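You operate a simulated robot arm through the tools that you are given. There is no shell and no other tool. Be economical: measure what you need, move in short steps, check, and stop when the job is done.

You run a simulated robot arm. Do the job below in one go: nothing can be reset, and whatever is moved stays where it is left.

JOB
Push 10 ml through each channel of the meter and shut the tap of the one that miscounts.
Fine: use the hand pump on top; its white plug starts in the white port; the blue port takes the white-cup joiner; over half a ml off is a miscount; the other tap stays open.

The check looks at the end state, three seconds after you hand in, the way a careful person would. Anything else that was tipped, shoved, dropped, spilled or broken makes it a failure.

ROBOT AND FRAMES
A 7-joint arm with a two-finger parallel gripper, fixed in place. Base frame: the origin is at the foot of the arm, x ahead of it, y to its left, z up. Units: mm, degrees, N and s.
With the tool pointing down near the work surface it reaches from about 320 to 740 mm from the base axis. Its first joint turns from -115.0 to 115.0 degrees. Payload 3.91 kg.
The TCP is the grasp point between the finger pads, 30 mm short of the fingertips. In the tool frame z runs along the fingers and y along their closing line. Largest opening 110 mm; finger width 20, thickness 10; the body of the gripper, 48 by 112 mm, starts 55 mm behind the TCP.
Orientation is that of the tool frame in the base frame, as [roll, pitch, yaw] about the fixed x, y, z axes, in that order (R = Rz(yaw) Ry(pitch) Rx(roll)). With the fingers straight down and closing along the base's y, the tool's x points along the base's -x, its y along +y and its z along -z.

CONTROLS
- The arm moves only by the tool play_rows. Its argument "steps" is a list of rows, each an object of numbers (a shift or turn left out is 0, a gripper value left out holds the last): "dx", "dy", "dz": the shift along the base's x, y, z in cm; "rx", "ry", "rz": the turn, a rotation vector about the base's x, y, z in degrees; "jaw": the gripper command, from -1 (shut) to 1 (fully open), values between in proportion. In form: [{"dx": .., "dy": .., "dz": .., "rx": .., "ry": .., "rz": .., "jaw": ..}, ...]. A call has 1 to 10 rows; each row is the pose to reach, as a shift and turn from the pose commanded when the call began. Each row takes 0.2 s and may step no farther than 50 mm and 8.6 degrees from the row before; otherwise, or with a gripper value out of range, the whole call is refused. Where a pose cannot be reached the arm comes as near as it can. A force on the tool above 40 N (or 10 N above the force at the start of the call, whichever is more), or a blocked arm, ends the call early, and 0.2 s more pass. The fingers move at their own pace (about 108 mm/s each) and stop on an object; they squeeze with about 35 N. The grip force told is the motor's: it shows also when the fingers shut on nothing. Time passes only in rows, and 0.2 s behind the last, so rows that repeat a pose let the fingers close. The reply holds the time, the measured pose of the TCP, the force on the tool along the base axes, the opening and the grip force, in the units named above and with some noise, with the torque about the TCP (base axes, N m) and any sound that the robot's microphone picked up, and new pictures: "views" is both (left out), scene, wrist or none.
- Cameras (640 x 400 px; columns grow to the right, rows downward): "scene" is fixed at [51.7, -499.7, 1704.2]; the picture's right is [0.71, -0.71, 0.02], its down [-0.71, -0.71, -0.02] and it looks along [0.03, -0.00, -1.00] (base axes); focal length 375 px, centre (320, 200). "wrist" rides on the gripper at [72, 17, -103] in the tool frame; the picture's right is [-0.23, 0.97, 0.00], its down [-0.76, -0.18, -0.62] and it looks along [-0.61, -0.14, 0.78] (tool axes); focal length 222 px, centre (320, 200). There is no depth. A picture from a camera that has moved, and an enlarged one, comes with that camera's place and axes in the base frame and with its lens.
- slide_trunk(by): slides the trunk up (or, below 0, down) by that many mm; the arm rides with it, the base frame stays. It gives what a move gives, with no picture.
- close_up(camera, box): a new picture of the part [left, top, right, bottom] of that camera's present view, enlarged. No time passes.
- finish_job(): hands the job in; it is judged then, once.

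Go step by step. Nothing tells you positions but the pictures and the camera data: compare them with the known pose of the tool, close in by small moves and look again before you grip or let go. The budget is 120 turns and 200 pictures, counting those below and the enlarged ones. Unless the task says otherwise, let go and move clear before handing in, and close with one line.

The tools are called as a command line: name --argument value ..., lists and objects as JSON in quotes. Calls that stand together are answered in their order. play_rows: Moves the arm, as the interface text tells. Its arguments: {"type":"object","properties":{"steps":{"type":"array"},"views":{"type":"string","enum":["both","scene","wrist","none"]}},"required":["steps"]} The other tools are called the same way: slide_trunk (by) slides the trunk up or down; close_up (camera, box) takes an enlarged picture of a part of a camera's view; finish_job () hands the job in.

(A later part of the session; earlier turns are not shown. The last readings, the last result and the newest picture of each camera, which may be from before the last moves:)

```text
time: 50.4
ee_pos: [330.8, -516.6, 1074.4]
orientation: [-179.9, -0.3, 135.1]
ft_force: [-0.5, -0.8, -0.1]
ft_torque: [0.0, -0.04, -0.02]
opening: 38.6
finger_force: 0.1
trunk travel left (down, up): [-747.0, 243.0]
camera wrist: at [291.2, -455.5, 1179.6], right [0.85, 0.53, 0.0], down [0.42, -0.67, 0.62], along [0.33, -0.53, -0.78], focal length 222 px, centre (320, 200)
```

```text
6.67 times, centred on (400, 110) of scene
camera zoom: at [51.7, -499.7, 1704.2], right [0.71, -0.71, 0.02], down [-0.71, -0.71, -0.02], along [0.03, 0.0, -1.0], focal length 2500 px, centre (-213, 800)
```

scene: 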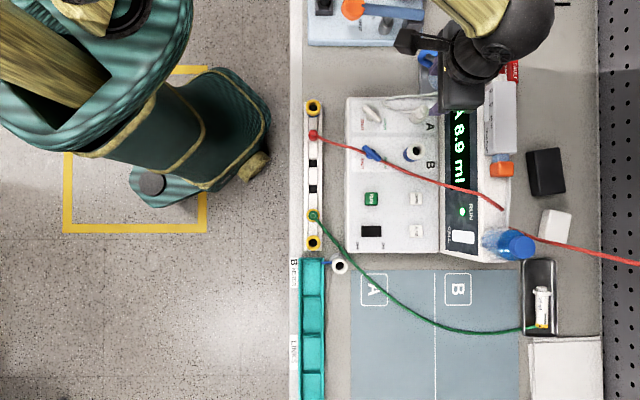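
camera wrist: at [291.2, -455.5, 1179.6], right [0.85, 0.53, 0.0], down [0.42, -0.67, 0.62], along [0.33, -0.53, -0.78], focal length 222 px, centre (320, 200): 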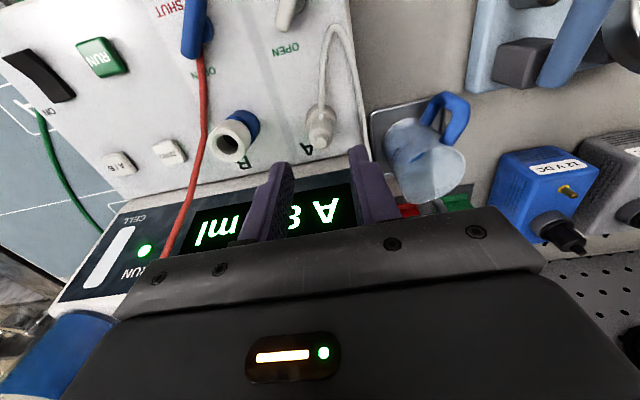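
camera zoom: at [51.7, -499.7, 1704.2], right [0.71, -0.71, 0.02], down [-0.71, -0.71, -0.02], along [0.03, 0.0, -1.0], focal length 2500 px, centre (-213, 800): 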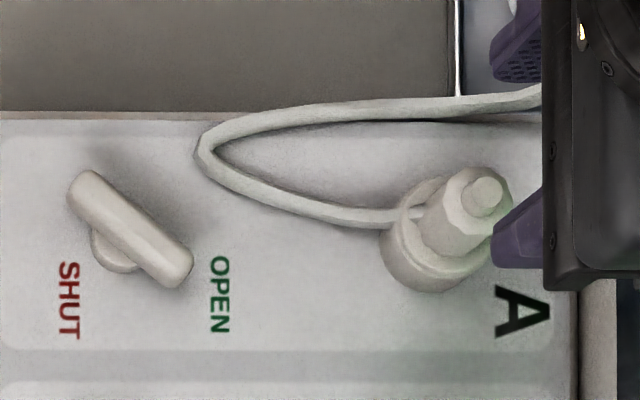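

The plug axis is about p 600, q 133, and its handle about 15 mm wide. I'll narrow to 28 mm and descend to the handle.

play_rows --steps '[{"dx": -0.1, "dy": -0.12, "dz": -1, "jaw": -0.49}, {"dx": -0.1, "dy": -0.12, "dz": -2.5}, {"dx": -0.1, "dy": -0.12, "dz": -3.7}]' --views "wrist"

close_up --camera "wrist" --box '[240, 90, 400, 210]'

```text
time: 51.2
ee_pos: [328.2, -519.0, 1039.2]
orientation: [179.9, -0.2, 134.9]
ft_force: [0.6, -0.1, -0.2]
ft_torque: [-0.03, -0.01, -0.01]
opening: 28.0
finger_force: 0.1
trunk travel left (down, up): [-747.0, 243.0]
camera wrist: at [289.8, -456.6, 1142.2], right [0.85, 0.53, 0.0], down [0.42, -0.67, 0.62], along [0.33, -0.53, -0.79], focal length 222 px, centre (320, 200)
```

wrist: 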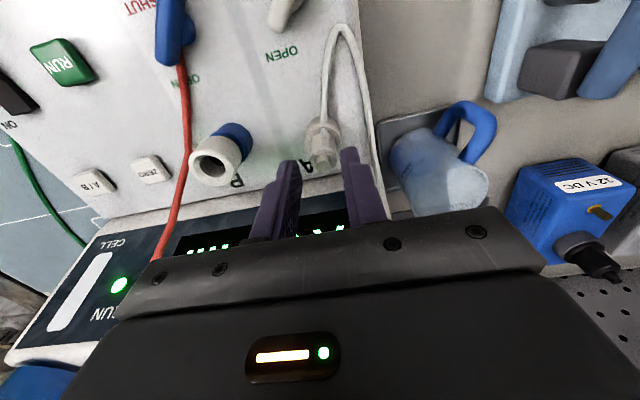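

```text
3.33 times, centred on (320, 150) of wrist
camera zoom: at [289.8, -456.6, 1142.2], right [0.85, 0.53, 0.0], down [0.42, -0.67, 0.62], along [0.33, -0.53, -0.79], focal length 740 px, centre (320, 367)
```

zoom: 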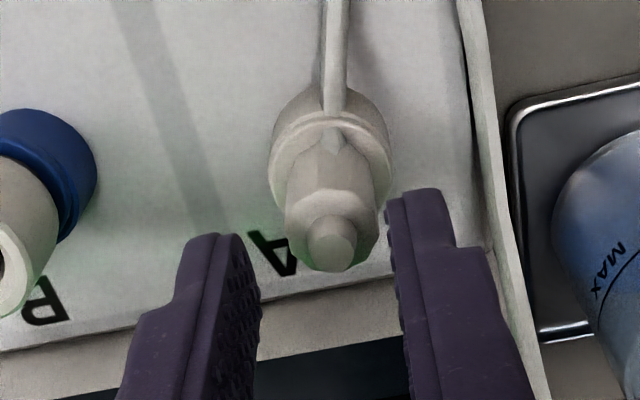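

play_rows --steps '[{"dx": 0.1, "dy": 0.1, "dz": -1}, {"dx": 0.1, "dy": 0.1, "dz": -2}, {"dx": 0.1, "dy": 0.1, "dz": -2.8}]' --views "none"

close_up --camera "wrist" --box '[240, 90, 400, 210]'

```text
time: 52.0
ee_pos: [329.8, -517.7, 1009.7]
orientation: [179.9, -0.3, 134.9]
ft_force: [-0.4, 1.1, 0.0]
ft_torque: [0.0, 0.01, 0.02]
opening: 28.5
finger_force: 0.1
trunk travel left (down, up): [-747.0, 243.0]
```

```text
3.33 times, centred on (320, 150) of wrist
camera zoom: at [290.7, -455.8, 1114.1], right [0.85, 0.53, 0.0], down [0.42, -0.67, 0.62], along [0.33, -0.53, -0.79], focal length 740 px, centre (320, 367)
```

zoom: 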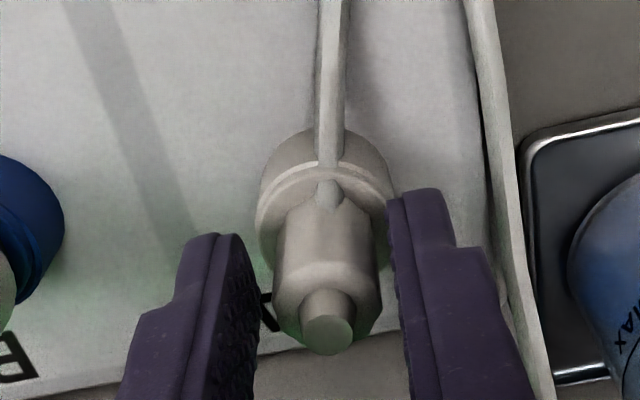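

play_rows --steps '[{"jaw": -0.7}, {"jaw": -1}, {"jaw": -1}]' --views "none"

close_up --camera "wrist" --box '[240, 90, 400, 210]'

```text
time: 52.8
ee_pos: [331.2, -517.5, 1009.1]
orientation: [180.0, -0.3, 135.0]
ft_force: [0.0, 0.1, 1.6]
ft_torque: [0.01, 0.0, -0.02]
opening: 15.7
finger_force: 34.8
trunk travel left (down, up): [-747.0, 243.0]
```

```text
3.33 times, centred on (320, 150) of wrist
camera zoom: at [290.6, -455.8, 1114.4], right [0.85, 0.53, 0.0], down [0.42, -0.67, 0.62], along [0.33, -0.53, -0.78], focal length 740 px, centre (320, 367)
```

zoom: 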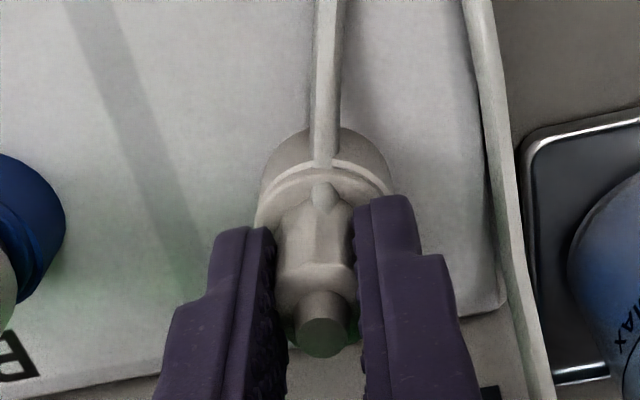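

The plug is gripped at 15.7 mm. I'll pull it straight up.

play_rows --steps '[{"dz": 0.5}, {"dz": 1}, {"dz": 2}, {"dz": 3}, {"dz": 4.5}, {"dz": 6}, {"dz": 7.5}]' --views "both"

close_up --camera "wrist" --box '[200, 70, 400, 220]'

```text
time: 54.4
ee_pos: [330.4, -518.2, 1085.0]
orientation: [-179.8, -0.2, 135.0]
ft_force: [-0.1, -1.0, 0.1]
ft_torque: [-0.01, -0.02, 0.02]
opening: 15.7
finger_force: 34.6
trunk travel left (down, up): [-747.0, 243.0]
camera wrist: at [291.2, -455.9, 1189.8], right [0.85, 0.53, 0.0], down [0.42, -0.67, 0.62], along [0.33, -0.53, -0.78], focal length 222 px, centre (320, 200)
```

scene: 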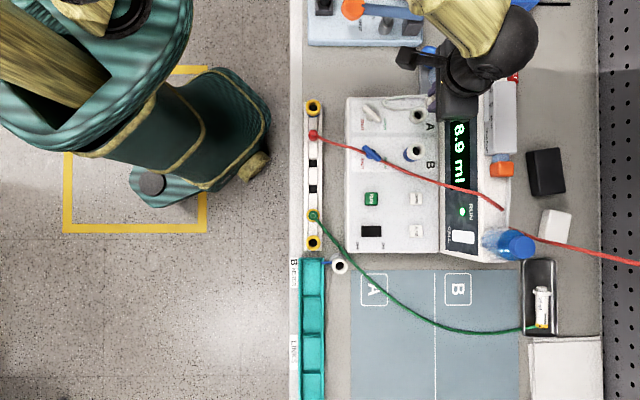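
wrist: 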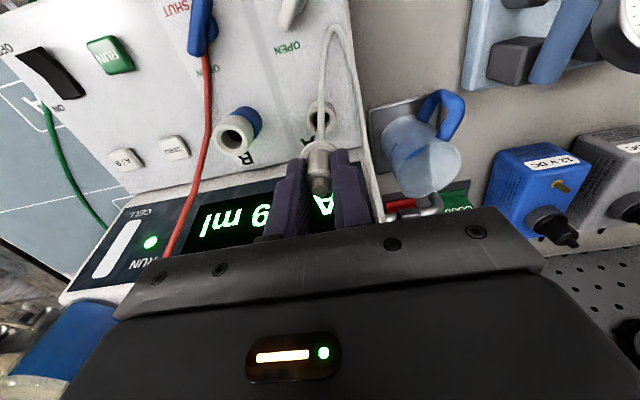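

```text
2.67 times, centred on (300, 145) of wrist
camera zoom: at [291.2, -455.9, 1189.8], right [0.85, 0.53, 0.0], down [0.42, -0.67, 0.62], along [0.33, -0.53, -0.78], focal length 592 px, centre (373, 347)
```

zoom: 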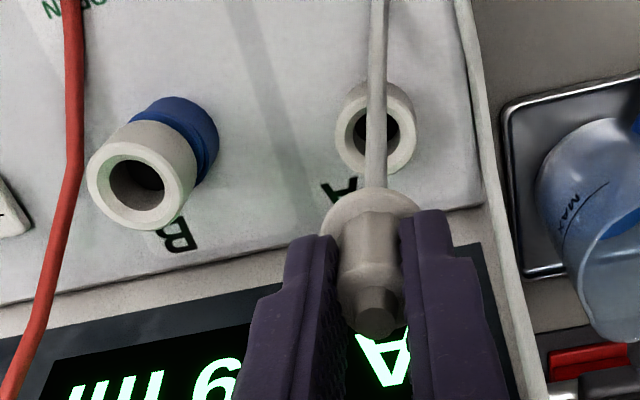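

The plug is out and both ports are clear. I'll carry it over the joiner cup on B (p≈588.5, q≈209).

play_rows --steps '[{"dz": 2}, {"dx": -2, "dy": -1.5, "dz": 2.5}, {"dx": -4.2, "dy": -3.1, "dz": 2.5}, {"dx": -6.22, "dy": -4.62, "dz": 2.5}, {"dx": -6.22, "dy": -4.62, "dz": 2.5}]' --views "both"

close_up --camera "wrist" --box '[220, 60, 420, 210]'

close_up --camera "scene" --box '[370, 100, 470, 200]'

```text
time: 55.6
ee_pos: [268.7, -564.1, 1111.9]
orientation: [180.0, -0.2, 135.0]
ft_force: [-0.3, 0.4, -1.1]
ft_torque: [0.03, -0.01, 0.03]
opening: 15.5
finger_force: 35.2
trunk travel left (down, up): [-747.0, 243.0]
camera wrist: at [228.6, -502.2, 1215.2], right [0.85, 0.53, 0.0], down [0.42, -0.67, 0.62], along [0.33, -0.53, -0.78], focal length 222 px, centre (320, 200)
```

scene: 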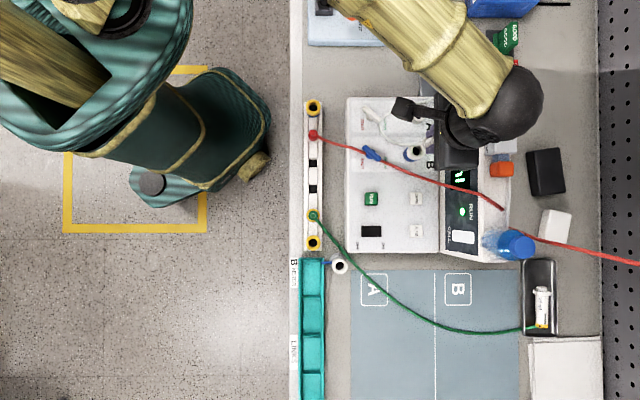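
wrist: 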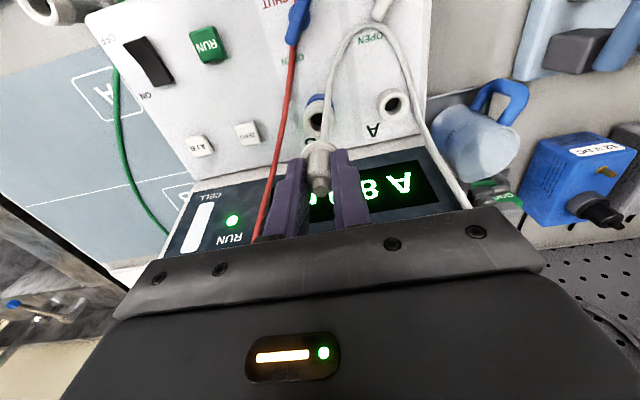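

```text
2.67 times, centred on (320, 135) of wrist
camera zoom: at [228.6, -502.2, 1215.2], right [0.85, 0.53, 0.0], down [0.42, -0.67, 0.62], along [0.33, -0.53, -0.78], focal length 592 px, centre (320, 373)
```

zoom: 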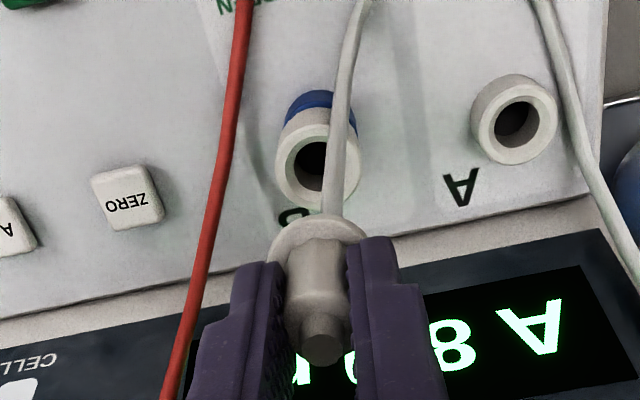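

```text
4.00 times, centred on (420, 150) of scene
camera zoom: at [51.7, -499.7, 1704.2], right [0.71, -0.71, 0.02], down [-0.71, -0.71, -0.02], along [0.03, 0.0, -1.0], focal length 1500 px, centre (-80, 400)
```

zoom: 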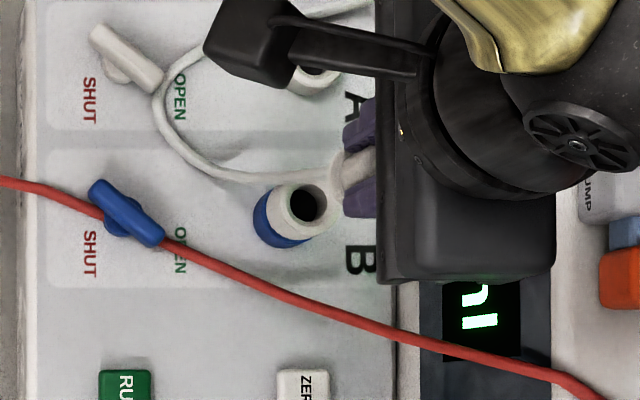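

play_rows --steps '[{"dx": -0.1, "dy": 0.03, "dz": -1}, {"dx": -0.1, "dy": 0.03, "dz": -2.2}, {"dx": -0.1, "dy": 0.03, "dz": -2.2}]' --views "none"

close_up --camera "wrist" --box '[240, 90, 400, 210]'

close_up --camera "scene" --box '[390, 130, 440, 170]'

```text
time: 56.4
ee_pos: [266.2, -563.7, 1088.3]
orientation: [-180.0, -0.3, 135.0]
ft_force: [-0.4, 0.2, -0.3]
ft_torque: [0.02, -0.04, -0.03]
opening: 15.8
finger_force: 34.9
trunk travel left (down, up): [-747.0, 243.0]
```

```text
3.33 times, centred on (320, 150) of wrist
camera zoom: at [227.2, -501.9, 1192.8], right [0.85, 0.53, 0.0], down [0.42, -0.67, 0.62], along [0.33, -0.53, -0.78], focal length 740 px, centre (320, 367)
```

zoom: 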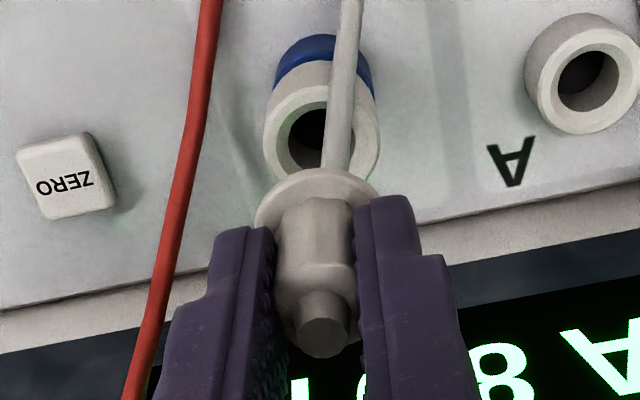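

```text
10.00 times, centred on (415, 150) of scene
camera zoom: at [51.7, -499.7, 1704.2], right [0.71, -0.71, 0.02], down [-0.71, -0.71, -0.02], along [0.03, 0.0, -1.0], focal length 3750 px, centre (-630, 700)
```

zoom: 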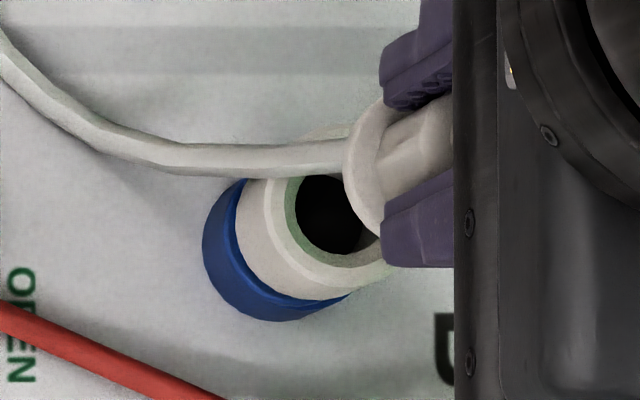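

Both views put the plug within about 1 mm of the cup axis. I'll lower slowly.

play_rows --steps '[{"dx": 0.03, "dy": 0.03, "dz": -0.5}, {"dx": 0.03, "dy": 0.03, "dz": -1}, {"dx": 0.03, "dy": 0.03, "dz": -1.5}, {"dx": 0.03, "dy": 0.03, "dz": -2}, {"dx": 0.03, "dy": 0.03, "dz": -2.5}]' --views "none"

close_up --camera "wrist" --box '[240, 90, 400, 210]'

close_up --camera "scene" --box '[390, 130, 440, 170]'

```text
time: 57.6
ee_pos: [267.6, -562.6, 1063.0]
orientation: [180.0, -0.3, 135.0]
ft_force: [-0.8, 0.3, -0.1]
ft_torque: [0.01, -0.02, 0.01]
opening: 16.0
finger_force: 35.2
trunk travel left (down, up): [-747.0, 243.0]
```

```text
3.33 times, centred on (320, 150) of wrist
camera zoom: at [228.1, -501.2, 1167.7], right [0.85, 0.53, 0.0], down [0.42, -0.67, 0.62], along [0.33, -0.53, -0.79], focal length 740 px, centre (320, 367)
```

zoom: 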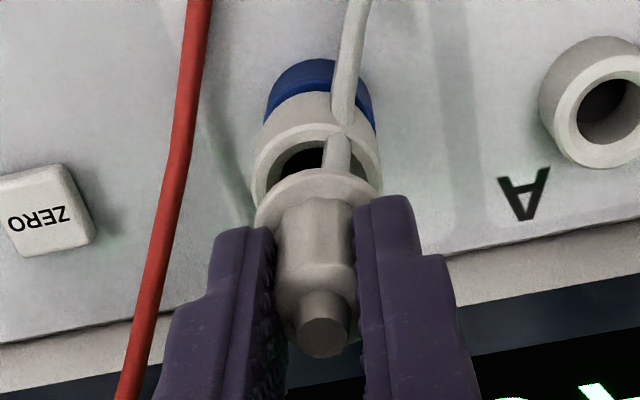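

```text
10.00 times, centred on (415, 150) of scene
camera zoom: at [51.7, -499.7, 1704.2], right [0.71, -0.71, 0.02], down [-0.71, -0.71, -0.02], along [0.03, 0.0, -1.0], focal length 3750 px, centre (-630, 700)
```

zoom: 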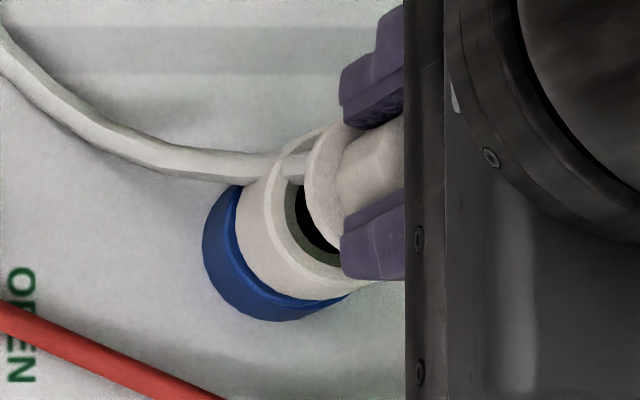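

play_rows --steps '[{"dz": -0.4}, {"dz": -0.8}, {"dz": -1.2}]' --views "none"

play_rows --steps '[{"dz": -0.25}, {"dz": -0.5}, {"dz": -0.7}]' --views "none"

close_up --camera "wrist" --box '[240, 90, 400, 210]'

close_up --camera "scene" --box '[390, 130, 440, 170]'

```text
time: 58.4
ee_pos: [266.3, -563.9, 1051.2]
orientation: [-179.9, -0.3, 134.9]
ft_force: [1.4, 0.1, 0.3]
ft_torque: [0.01, 0.01, 0.01]
opening: 16.0
finger_force: 34.8
trunk travel left (down, up): [-747.0, 243.0]
```

```text
time: 59.2
ee_pos: [268.1, -563.5, 1045.1]
orientation: [-180.0, -0.2, 135.0]
ft_force: [-0.2, 1.1, 4.6]
ft_torque: [0.04, 0.07, -0.01]
opening: 15.7
finger_force: 35.2
trunk travel left (down, up): [-747.0, 243.0]
```

```text
3.33 times, centred on (320, 150) of wrist
camera zoom: at [227.9, -501.3, 1149.2], right [0.85, 0.53, 0.0], down [0.41, -0.66, 0.62], along [0.33, -0.53, -0.78], focal length 740 px, centre (320, 367)
```

zoom: 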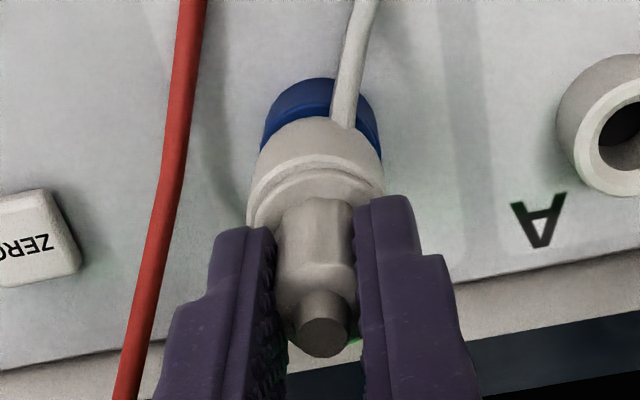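

```text
10.00 times, centred on (415, 150) of scene
camera zoom: at [51.7, -499.7, 1704.2], right [0.71, -0.71, 0.02], down [-0.71, -0.71, -0.02], along [0.03, 0.0, -1.0], focal length 3750 px, centre (-630, 700)
```

zoom: 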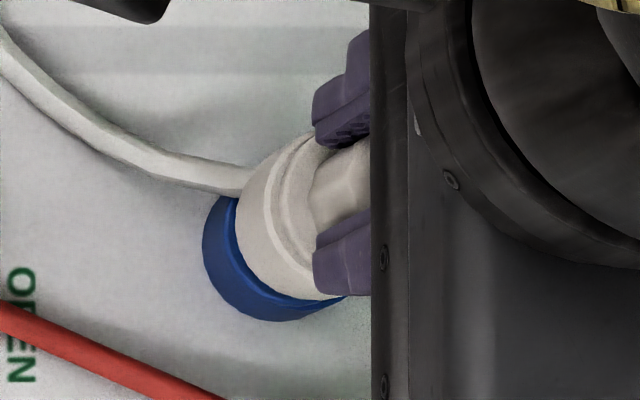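

The plug has entered the cup and light contact has begun. I'll press it home.

play_rows --steps '[{"dz": -0.2}, {"dz": -0.4}, {"dz": -0.5}]' --views "none"

close_up --camera "wrist" --box '[240, 90, 400, 210]'

```text
time: 60.0
ee_pos: [267.6, -564.2, 1041.8]
orientation: [-179.8, 0.0, 135.0]
ft_force: [1.9, -3.9, 27.7]
ft_torque: [-0.14, -0.02, 0.02]
opening: 16.5
finger_force: 34.5
trunk travel left (down, up): [-747.0, 243.0]
```

```text
3.33 times, centred on (320, 150) of wrist
camera zoom: at [227.4, -500.3, 1146.2], right [0.85, 0.53, 0.0], down [0.41, -0.66, 0.62], along [0.33, -0.53, -0.78], focal length 740 px, centre (320, 367)
```

zoom: 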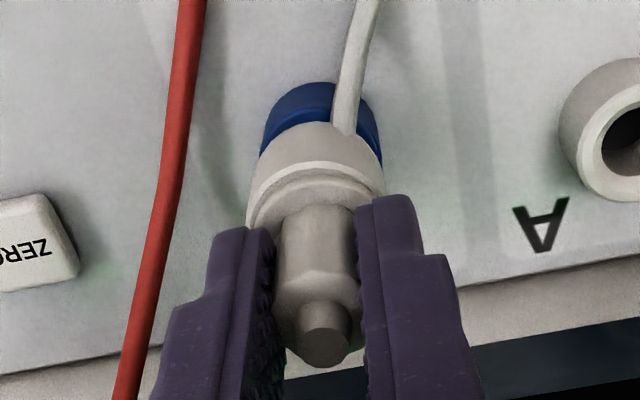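

The plug is seated. I'll release with a small opening and lift clear.

play_rows --steps '[{"dz": 0.2}, {"dz": 0.2, "jaw": -0.5}, {"dz": 0.2, "jaw": -0.5}, {"dz": 2}, {"dz": 5}, {"dz": 9}]' --views "both"

close_up --camera "wrist" --box '[180, 60, 420, 210]'

close_up --camera "scene" --box '[380, 100, 480, 250]'

```text
time: 61.4
ee_pos: [268.5, -563.7, 1129.7]
orientation: [-180.0, -0.3, 135.0]
ft_force: [-0.2, -0.4, -1.0]
ft_torque: [-0.02, 0.01, -0.01]
opening: 27.5
finger_force: 0.1
trunk travel left (down, up): [-747.0, 243.0]
camera wrist: at [227.2, -500.8, 1234.1], right [0.85, 0.53, 0.0], down [0.42, -0.67, 0.62], along [0.33, -0.53, -0.79], focal length 222 px, centre (320, 200)
```

scene: 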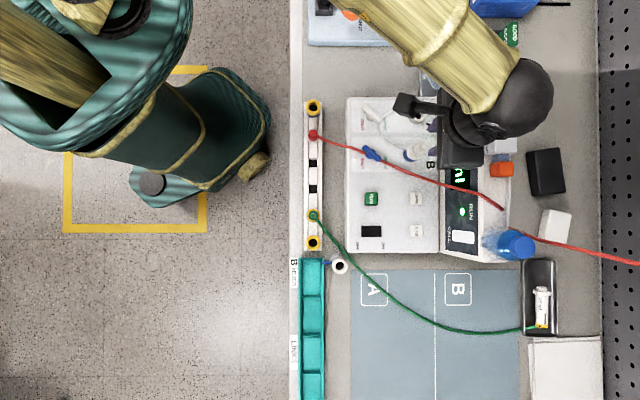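
wrist: 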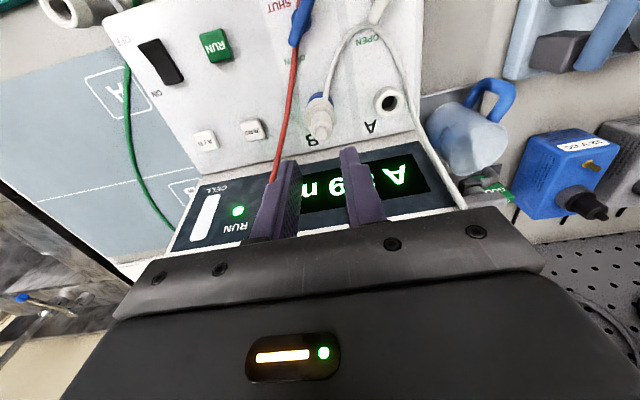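

```text
2.67 times, centred on (300, 135) of wrist
camera zoom: at [227.2, -500.8, 1234.1], right [0.85, 0.53, 0.0], down [0.42, -0.67, 0.62], along [0.33, -0.53, -0.79], focal length 592 px, centre (373, 373)
```

zoom: 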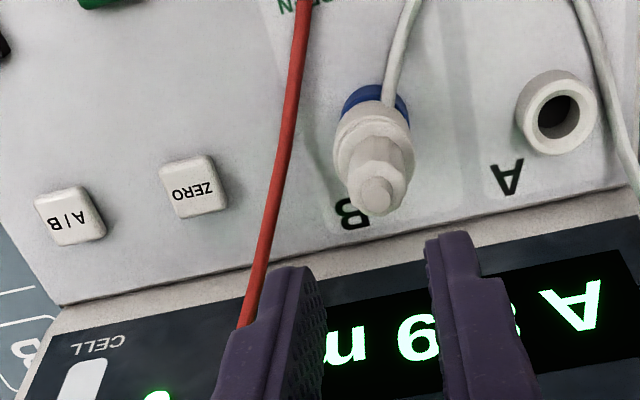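

```text
2.67 times, centred on (430, 175) of scene
camera zoom: at [51.7, -499.7, 1704.2], right [0.71, -0.71, 0.02], down [-0.71, -0.71, -0.02], along [0.03, 0.0, -1.0], focal length 1000 px, centre (27, 267)
```

zoom: 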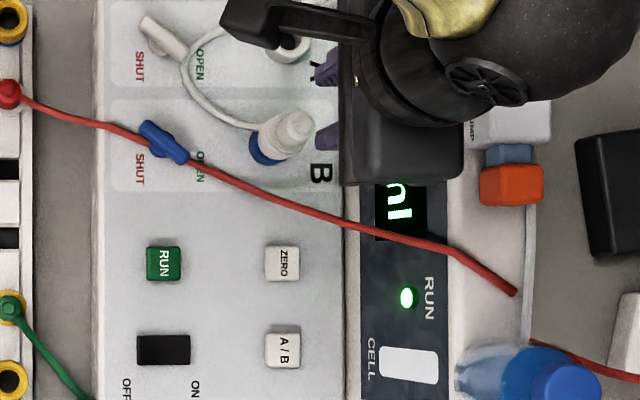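

The A/B button is at about p 597, q 363, z 960. I'll close the fingers, move over it (above the red cable) and lower to just above.

play_rows --steps '[{"dx": -2.6, "dy": -2.9, "jaw": -1}, {"dx": -5.2, "dy": -5.8}, {"dx": -7.8, "dy": -8.7}, {"dx": -10.3, "dy": -11.52}, {"dx": -10.3, "dy": -11.52, "dz": -4}, {"dx": -10.3, "dy": -11.52, "dz": -8}, {"dx": -10.3, "dy": -11.52, "dz": -11}, {"dx": -10.3, "dy": -11.52, "dz": -11}]' --views "wrist"

close_up --camera "wrist" --box '[220, 60, 440, 220]'

close_up --camera "scene" --box '[380, 80, 500, 260]'

```text
time: 63.2
ee_pos: [164.6, -678.2, 1019.6]
orientation: [180.0, -0.1, 135.0]
ft_force: [-0.1, -0.3, -0.3]
ft_torque: [0.0, 0.03, -0.07]
opening: 0.0
finger_force: 35.2
out of reach, approached as far as the arm can: row 4
trunk travel left (down, up): [-747.0, 243.0]
camera wrist: at [125.3, -616.5, 1123.9], right [0.85, 0.53, 0.0], down [0.42, -0.67, 0.62], along [0.33, -0.53, -0.78], focal length 222 px, centre (320, 200)
```

wrist: 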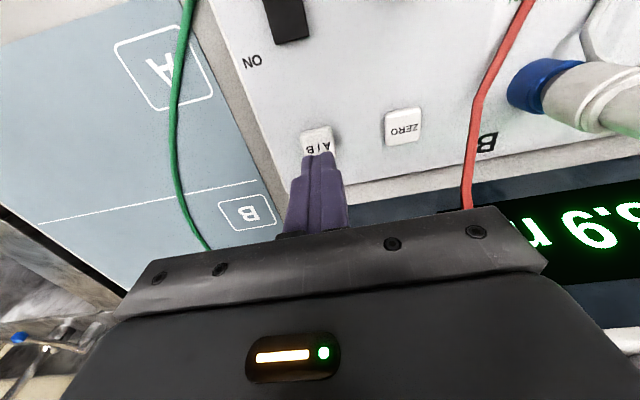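

```text
2.50 times, centred on (330, 140) of wrist
camera zoom: at [125.3, -616.5, 1123.9], right [0.85, 0.53, 0.0], down [0.42, -0.67, 0.62], along [0.33, -0.53, -0.78], focal length 555 px, centre (295, 350)
```

zoom: 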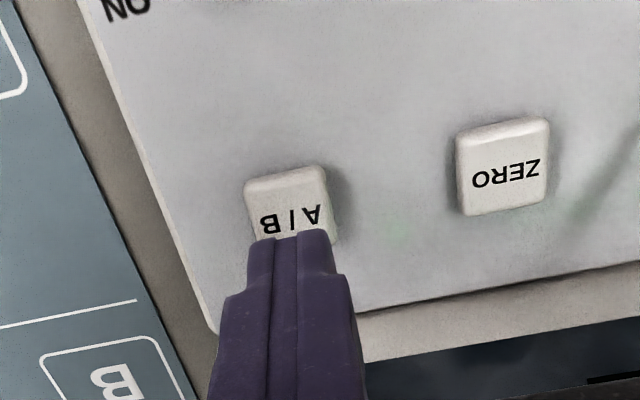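

```text
2.22 times, centred on (440, 170) of scene
camera zoom: at [51.7, -499.7, 1704.2], right [0.71, -0.71, 0.02], down [-0.71, -0.71, -0.02], along [0.03, 0.0, -1.0], focal length 833 px, centre (53, 267)
```

zoom: 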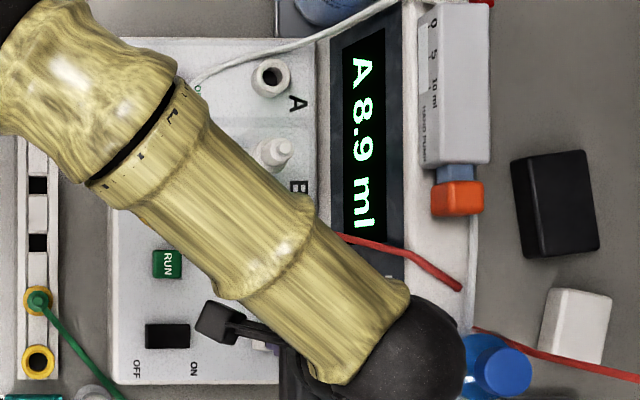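

I'm over A/B. I'll press down gently and come straight back up.

play_rows --steps '[{"dy": -0.1, "dz": -1.5}, {"dy": -0.1, "dz": -2.6}, {"dy": -0.1, "dz": -2.9}, {"dy": -0.1, "dz": -3.2}]' --views "none"

close_up --camera "scene" --box '[380, 80, 500, 260]'

```text
time: 64.2
ee_pos: [164.8, -678.8, 986.7]
orientation: [-179.9, -0.2, 135.0]
ft_force: [-1.0, -1.0, 3.0]
ft_torque: [-0.01, 0.01, 0.01]
opening: 0.2
finger_force: 34.8
trunk travel left (down, up): [-747.0, 243.0]
heard: click
```

```text
2.22 times, centred on (440, 170) of scene
camera zoom: at [51.7, -499.7, 1704.2], right [0.71, -0.71, 0.02], down [-0.71, -0.71, -0.02], along [0.03, 0.0, -1.0], focal length 833 px, centre (53, 267)
```

zoom: 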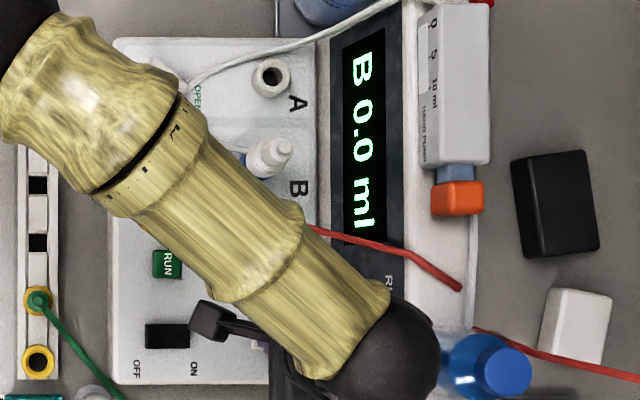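

The meter now shows B 0.0 ml. I'll lift off, raise the trunk and turn back to the pump-knob grip orientation.

play_rows --steps '[{"dz": 4}, {"dz": 8}, {"dz": 11, "rz": 8}, {"dz": 11, "rz": 16}, {"dz": 11, "rz": 24}, {"dz": 11, "rz": 32}, {"dz": 11, "rz": 40}, {"dz": 11, "rz": 48}, {"dz": 11, "rz": 56}, {"dz": 11, "rz": 64}]' --views "none"

slide_trunk --by 240

play_rows --steps '[{"rz": 8, "jaw": 0}, {"rz": 16}, {"rz": 24}, {"rz": 26, "dz": -4}, {"rz": 26, "dz": -8}]' --views "none"

```text
time: 66.4
ee_pos: [164.7, -680.1, 1097.4]
orientation: [-180.0, -0.3, -160.9]
ft_force: [-0.4, -0.4, 0.5]
ft_torque: [-0.03, 0.02, 0.01]
opening: 0.2
finger_force: 34.6
trunk travel left (down, up): [-747.0, 243.0]
```

```text
time: 68.9
ee_pos: [164.3, -680.7, 1337.7]
orientation: [180.0, -0.3, -161.0]
ft_force: [0.9, 0.3, 0.1]
ft_torque: [-0.02, -0.02, 0.02]
opening: 0.1
finger_force: 35.2
trunk travel left (down, up): [-987.0, 3.0]
```

```text
time: 70.1
ee_pos: [163.5, -681.3, 1256.3]
orientation: [180.0, -0.3, -134.8]
ft_force: [-0.4, 0.2, 0.0]
ft_torque: [0.04, -0.01, 0.03]
opening: 54.9
finger_force: 0.0
trunk travel left (down, up): [-987.0, 3.0]
```

play_rows --steps '[{"dx": 4, "dy": 0.45, "rx": -5.3, "ry": 5.3}, {"dx": 8, "dy": 0.9, "rx": -10.6, "ry": 10.6}, {"dx": 12, "dy": 1.3, "rx": -15.9, "ry": 15.9, "dz": -2}, {"dx": 15.74, "dy": 1.77, "rx": -21.2, "ry": 21.2, "dz": -4}, {"dx": 15.74, "dy": 1.77, "rx": -21.2, "ry": 21.2, "dz": -8}, {"dx": 15.74, "dy": 1.77, "rx": -21.2, "ry": 21.2, "dz": -9.5}, {"dx": 15.74, "dy": 1.77, "rx": -21.2, "ry": 21.2, "dz": -9.5}]' --views "wrist"

close_up --camera "wrist" --box '[200, 60, 440, 230]'

```text
time: 71.7
ee_pos: [324.6, -660.8, 1162.3]
orientation: [-180.0, -30.2, -135.0]
ft_force: [-0.2, -0.5, 0.2]
ft_torque: [-0.04, 0.01, 0.04]
opening: 55.0
finger_force: 0.0
trunk travel left (down, up): [-987.0, 3.0]
camera wrist: at [303.7, -657.1, 1288.3], right [-0.55, 0.83, -0.11], down [0.81, 0.56, 0.15], along [0.19, -0.01, -0.98], focal length 222 px, centre (320, 200)
```

wrist: 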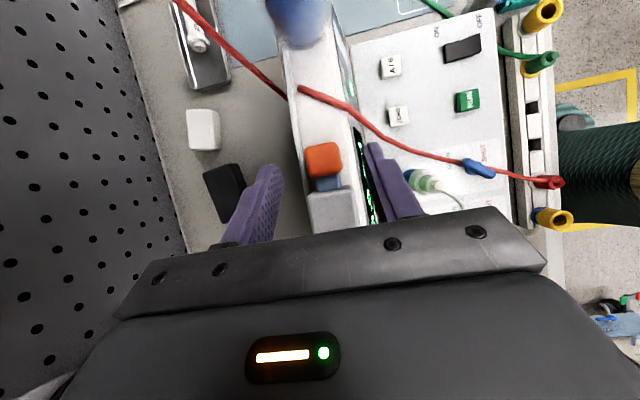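

```text
2.35 times, centred on (320, 145) of wrist
camera zoom: at [303.7, -657.1, 1288.3], right [-0.55, 0.83, -0.11], down [0.81, 0.56, 0.15], along [0.19, -0.01, -0.98], focal length 523 px, centre (320, 329)
```

zoom: 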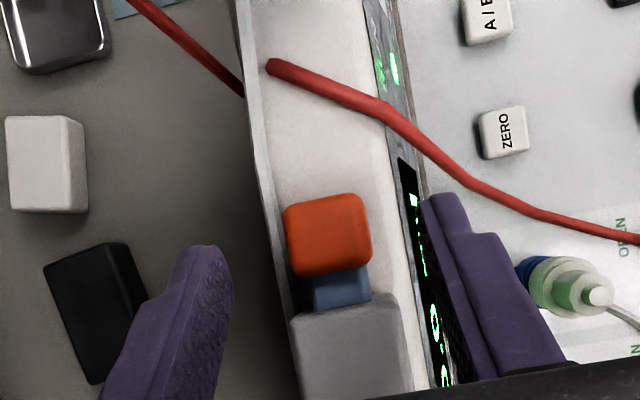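

The knob is lined up as before. I'll lower to the earlier grip pose and close in two stages.

play_rows --steps '[{"dx": -0.37, "dy": -0.28, "dz": -1.2}, {"dx": -0.37, "dy": -0.28, "dz": -2.4}, {"dx": -0.37, "dy": -0.28, "dz": -3.4}, {"dx": -0.37, "dy": -0.28, "dz": -3.4, "jaw": -0.35}, {"dx": -0.37, "dy": -0.28, "dz": -3.4, "jaw": -0.35}]' --views "none"

close_up --camera "wrist" --box '[200, 60, 440, 230]'

```text
time: 72.9
ee_pos: [318.3, -665.6, 1128.0]
orientation: [-180.0, -30.2, -135.0]
ft_force: [0.4, -0.1, -0.3]
ft_torque: [-0.02, -0.07, 0.01]
opening: 35.9
finger_force: 0.0
trunk travel left (down, up): [-987.0, 3.0]
```

```text
2.35 times, centred on (320, 145) of wrist
camera zoom: at [298.2, -661.4, 1254.9], right [-0.55, 0.83, -0.11], down [0.81, 0.56, 0.15], along [0.19, -0.01, -0.98], focal length 523 px, centre (320, 329)
```

zoom: 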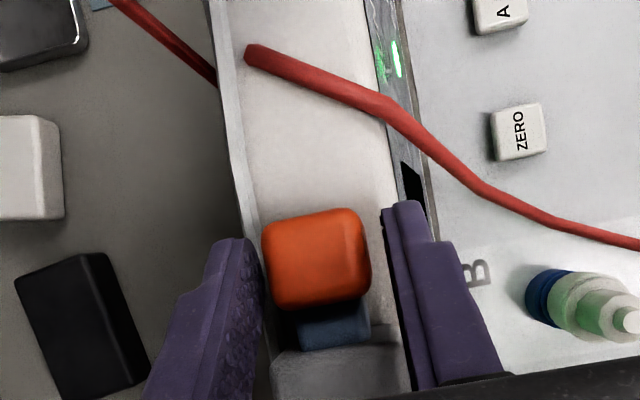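

play_rows --steps '[{"dx": 0.15, "dy": 0.0, "jaw": -0.6}, {"dx": 0.15, "jaw": -1}, {"dx": 0.15}]' --views "none"

play_rows --steps '[{"dx": -0.5, "dy": -0.5}, {"dx": -1, "dy": -1}, {"dx": -1.5, "dy": -1.5}, {"dx": -2, "dy": -2}, {"dx": -2.5, "dy": -2.5}, {"dx": -2.9, "dy": -2.9}, {"dx": -2.9, "dy": -2.9}]' --views "none"

close_up --camera "scene" --box '[484, 85, 504, 125]'

close_up --camera "scene" --box '[440, 75, 540, 215]'

```text
time: 73.7
ee_pos: [319.4, -665.3, 1127.2]
orientation: [179.9, -30.1, -134.9]
ft_force: [-5.9, -1.6, -1.2]
ft_torque: [-0.54, 0.51, 0.08]
opening: 26.3
finger_force: 45.3
trunk travel left (down, up): [-987.0, 3.0]
```

```text
time: 75.3
ee_pos: [291.2, -693.7, 1127.7]
orientation: [-180.0, -30.2, -135.0]
ft_force: [-5.1, 4.4, -2.4]
ft_torque: [0.42, -0.33, -0.12]
opening: 26.3
finger_force: 45.1
trunk travel left (down, up): [-987.0, 3.0]
```

```text
10.00 times, centred on (494, 105) of scene
camera zoom: at [51.7, -499.7, 1704.2], right [0.71, -0.71, 0.02], down [-0.71, -0.71, -0.02], along [0.03, 0.0, -1.0], focal length 3750 px, centre (-1420, 1150)
```

zoom: 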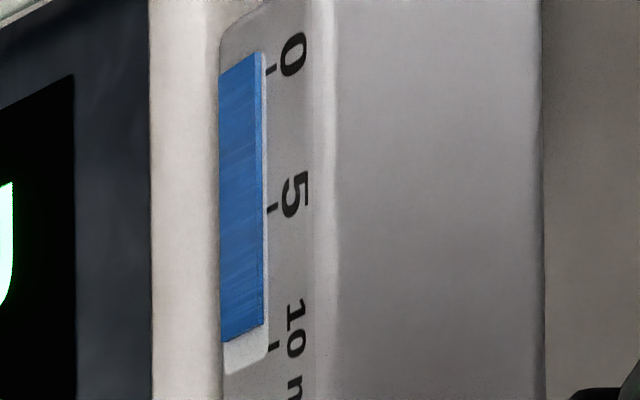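

```text
2.86 times, centred on (490, 145) of scene
camera zoom: at [51.7, -499.7, 1704.2], right [0.71, -0.71, 0.02], down [-0.71, -0.71, -0.02], along [0.03, 0.0, -1.0], focal length 1071 px, centre (-166, 357)
```

zoom: 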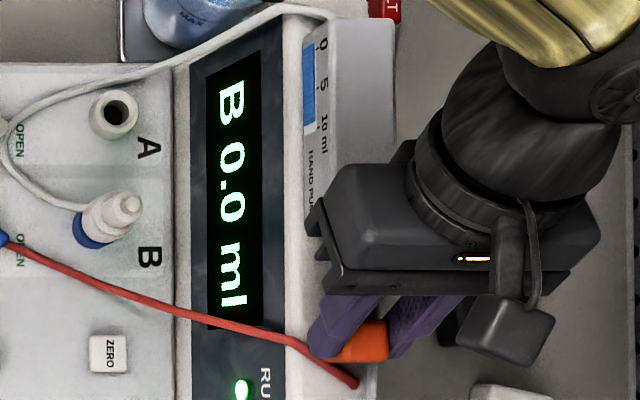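

The bar is 3.4 mm short of the position I used for A, so I'll pull that much more.

play_rows --steps '[{"dx": -0.12, "dy": -0.12}, {"dx": -0.24, "dy": -0.24}, {"dx": -0.24, "dy": -0.24}]' --views "none"

close_up --camera "scene" --box '[484, 85, 504, 125]'

```text
time: 76.1
ee_pos: [287.1, -696.5, 1127.2]
orientation: [-179.9, -30.1, -135.0]
ft_force: [-6.5, 5.8, -4.5]
ft_torque: [0.12, 0.11, -0.07]
opening: 26.5
finger_force: 45.0
trunk travel left (down, up): [-987.0, 3.0]
```

```text
10.00 times, centred on (494, 105) of scene
camera zoom: at [51.7, -499.7, 1704.2], right [0.71, -0.71, 0.02], down [-0.71, -0.71, -0.02], along [0.03, 0.0, -1.0], focal length 3750 px, centre (-1420, 1150)
```

zoom: 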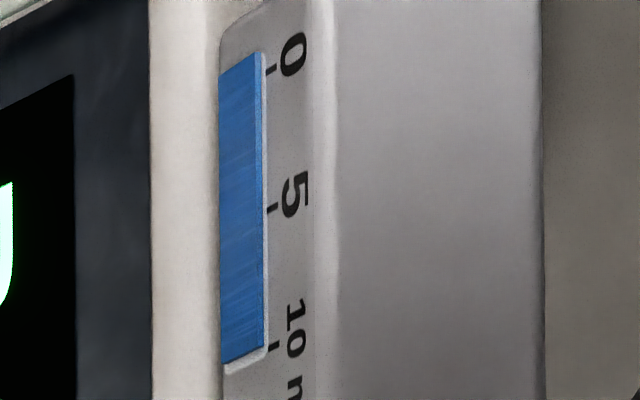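

This matches the A stroke. I'll push it home.

play_rows --steps '[{"dx": 0.4, "dy": 0.4}, {"dx": 0.8, "dy": 0.8}, {"dx": 1.2, "dy": 1.2}, {"dx": 1.6, "dy": 1.6}, {"dx": 2.0, "dy": 2.0}, {"dx": 2.4, "dy": 2.4}, {"dx": 2.8, "dy": 2.8}, {"dx": 3.1, "dy": 3.1}, {"dx": 3.3, "dy": 3.3}, {"dx": 3.3, "dy": 3.3}]' --views "none"

close_up --camera "scene" --box '[400, 75, 540, 215]'

```text
time: 78.3
ee_pos: [319.8, -664.9, 1127.7]
orientation: [-180.0, -30.2, -135.0]
ft_force: [-12.0, -1.6, -6.5]
ft_torque: [0.2, -0.28, -0.09]
opening: 26.5
finger_force: 44.6
trunk travel left (down, up): [-987.0, 3.0]
```

```text
2.86 times, centred on (470, 145) of scene
camera zoom: at [51.7, -499.7, 1704.2], right [0.71, -0.71, 0.02], down [-0.71, -0.71, -0.02], along [0.03, 0.0, -1.0], focal length 1071 px, centre (-109, 357)
```

zoom: 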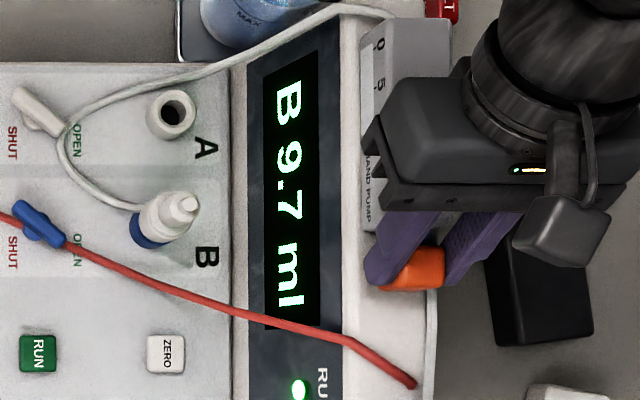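

B reads 9.7 ml (within 0.5), so A at 8.9 ml is the one that miscounts and tap A gets shut. I'll release the knob and withdraw.

play_rows --steps '[{"dx": -0.1, "dy": -0.1}, {"dx": -0.1, "dy": -0.1, "jaw": -0.2}, {"dx": -0.1, "dy": -0.1, "jaw": 0}, {"dx": 0.25, "dy": 0.25, "dz": 2}, {"dx": 0.8, "dy": 0.8, "dz": 4}, {"dx": 1.5, "dy": 1.5, "dz": 7}, {"dx": 0, "dy": 1.5, "dz": 10, "rx": 5, "ry": -5}, {"dx": -2, "dy": 3.5, "dz": 12, "rx": 10, "ry": -10}, {"dx": -4, "dy": 5.5, "dz": 12, "rx": 15, "ry": -15}, {"dx": -6, "dy": 7.5, "dz": 12, "rx": 20, "ry": -20}]' --views "none"

play_rows --steps '[{"rx": 1.2, "ry": -1.2, "dx": -2.5, "dy": 2.5}, {"rx": 1.2, "ry": -1.2, "dx": -3, "dy": 4, "rz": 8}, {"rx": 1.2, "ry": -1.2, "dx": -3, "dy": 6, "rz": 16}, {"rx": 1.2, "ry": -1.2, "dx": -3, "dy": 8, "rz": 24}, {"rx": 1.2, "ry": -1.2, "dx": -3, "dy": 10, "rz": 32}, {"rx": 1.2, "ry": -1.2, "dx": -3, "dy": 11, "rz": 40}]' --views "both"

```text
time: 80.5
ee_pos: [260.5, -587.3, 1249.1]
orientation: [-179.9, -1.9, -134.9]
ft_force: [0.0, -0.1, -0.2]
ft_torque: [-0.04, -0.03, 0.0]
opening: 54.9
finger_force: 0.0
trunk travel left (down, up): [-987.0, 3.0]
```

```text
time: 81.9
ee_pos: [230.4, -479.1, 1248.7]
orientation: [-179.4, -0.4, -94.9]
ft_force: [-0.5, 0.3, -0.5]
ft_torque: [0.04, -0.04, -0.02]
opening: 54.9
finger_force: 0.0
trunk travel left (down, up): [-987.0, 3.0]
camera wrist: at [205.8, -549.1, 1352.9], right [-0.95, 0.31, -0.01], down [0.24, 0.75, 0.62], along [0.2, 0.59, -0.78], focal length 222 px, centre (320, 200)
```

scene: 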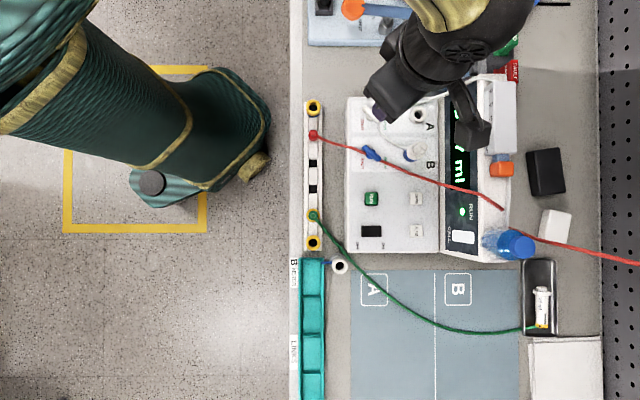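
wrist: 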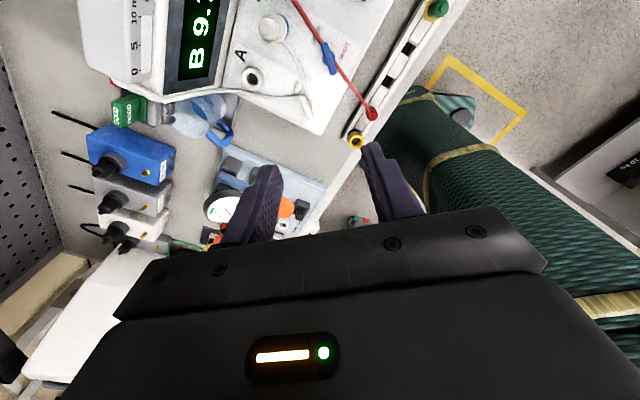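

I'll go over tap A, finish the turn to yaw 270° (fingers closing across the lever) and lower the trunk.

play_rows --steps '[{"dx": 1.6, "dy": 1.3, "rz": 5}, {"dx": 3.3, "dy": 2.6, "rz": 5}, {"dx": 3.3, "dy": 2.6, "rz": 5}]' --views "none"

slide_trunk --by -180

play_rows --steps '[{"dz": 0}]' --views "both"

close_up --camera "wrist" --box '[220, 60, 420, 210]'

close_up --camera "scene" --box '[345, 90, 445, 180]'

```text
time: 82.7
ee_pos: [264.6, -453.4, 1248.4]
orientation: [-179.3, -0.4, -90.0]
ft_force: [-0.1, -0.2, -0.3]
ft_torque: [-0.01, 0.02, 0.0]
opening: 54.9
finger_force: 0.0
trunk travel left (down, up): [-987.0, 3.0]
```

```text
time: 84.7
ee_pos: [263.6, -452.6, 1068.3]
orientation: [-179.3, -0.4, -90.0]
ft_force: [-0.5, -0.6, -1.1]
ft_torque: [-0.01, 0.0, -0.02]
opening: 55.0
finger_force: 0.0
trunk travel left (down, up): [-807.0, 183.0]
```

```text
time: 85.1
ee_pos: [264.6, -453.1, 1068.3]
orientation: [-179.4, -0.5, -90.0]
ft_force: [-0.2, 0.1, 1.0]
ft_torque: [0.04, 0.0, 0.02]
opening: 55.1
finger_force: 0.1
trunk travel left (down, up): [-807.0, 183.0]
camera wrist: at [245.8, -525.0, 1173.1], right [-0.97, 0.23, -0.01], down [0.17, 0.77, 0.62], along [0.15, 0.6, -0.78], focal length 222 px, centre (320, 200)
```

scene: 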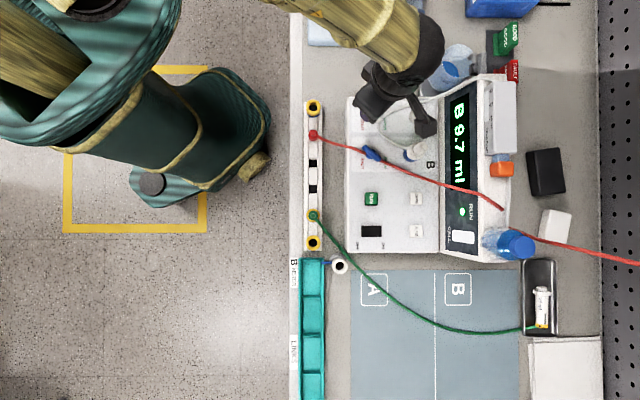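
wrist: 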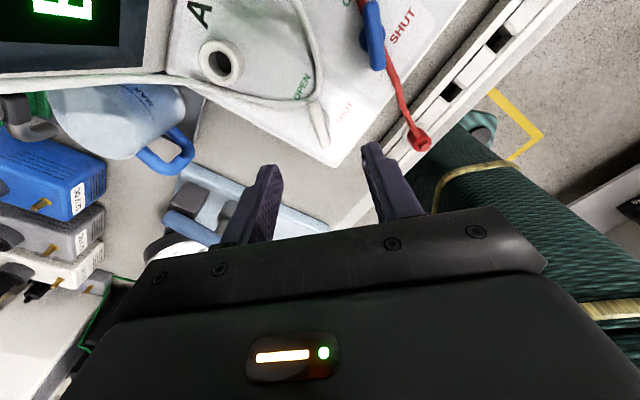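

```text
2.67 times, centred on (320, 135) of wrist
camera zoom: at [245.8, -525.0, 1173.1], right [-0.97, 0.23, -0.01], down [0.17, 0.77, 0.62], along [0.15, 0.6, -0.78], focal length 592 px, centre (320, 373)
```

zoom: 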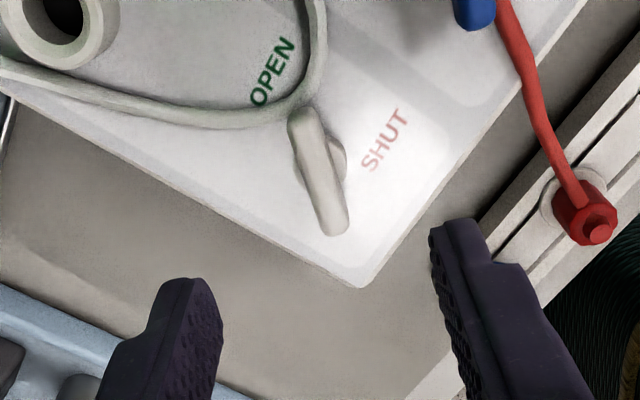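

```text
4.44 times, centred on (395, 135) of scene
camera zoom: at [51.7, -499.7, 1704.2], right [0.71, -0.71, 0.02], down [-0.71, -0.71, -0.02], along [0.03, 0.0, -1.0], focal length 1666 px, centre (-13, 489)
```

zoom: 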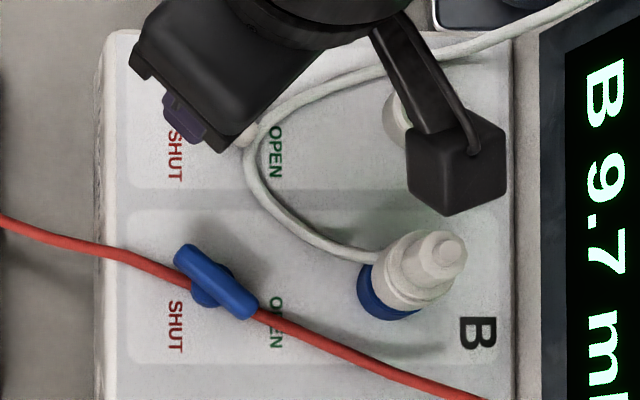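

Tap A's lever is centred near x 264.5, y -455, top z≈973, and lies along base y. I'll descend with the fingers straddling it.

play_rows --steps '[{"dy": -0.15, "dz": -2.5, "jaw": -0.45}, {"dy": -0.2, "dz": -5}, {"dy": -0.2, "dz": -5}]' --views "none"

close_up --camera "wrist" --box '[240, 90, 400, 210]'

```text
time: 85.9
ee_pos: [263.2, -455.6, 1018.8]
orientation: [-179.4, -0.3, -90.0]
ft_force: [0.1, 0.5, 0.9]
ft_torque: [0.0, 0.02, -0.04]
opening: 30.4
finger_force: 0.0
trunk travel left (down, up): [-807.0, 183.0]
```

```text
3.33 times, centred on (320, 150) of wrist
camera zoom: at [245.0, -526.9, 1122.7], right [-0.97, 0.23, -0.01], down [0.17, 0.77, 0.62], along [0.15, 0.6, -0.78], focal length 740 px, centre (320, 367)
```

zoom: 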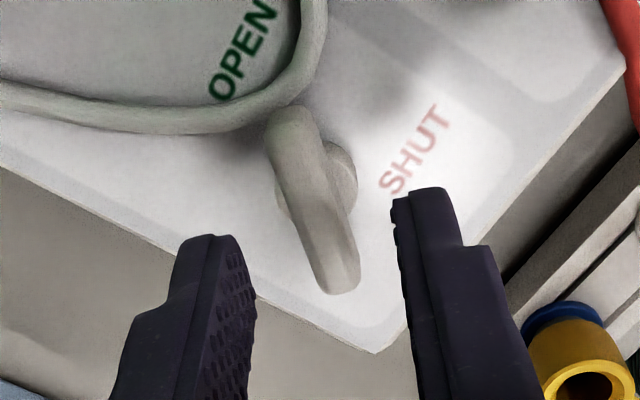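

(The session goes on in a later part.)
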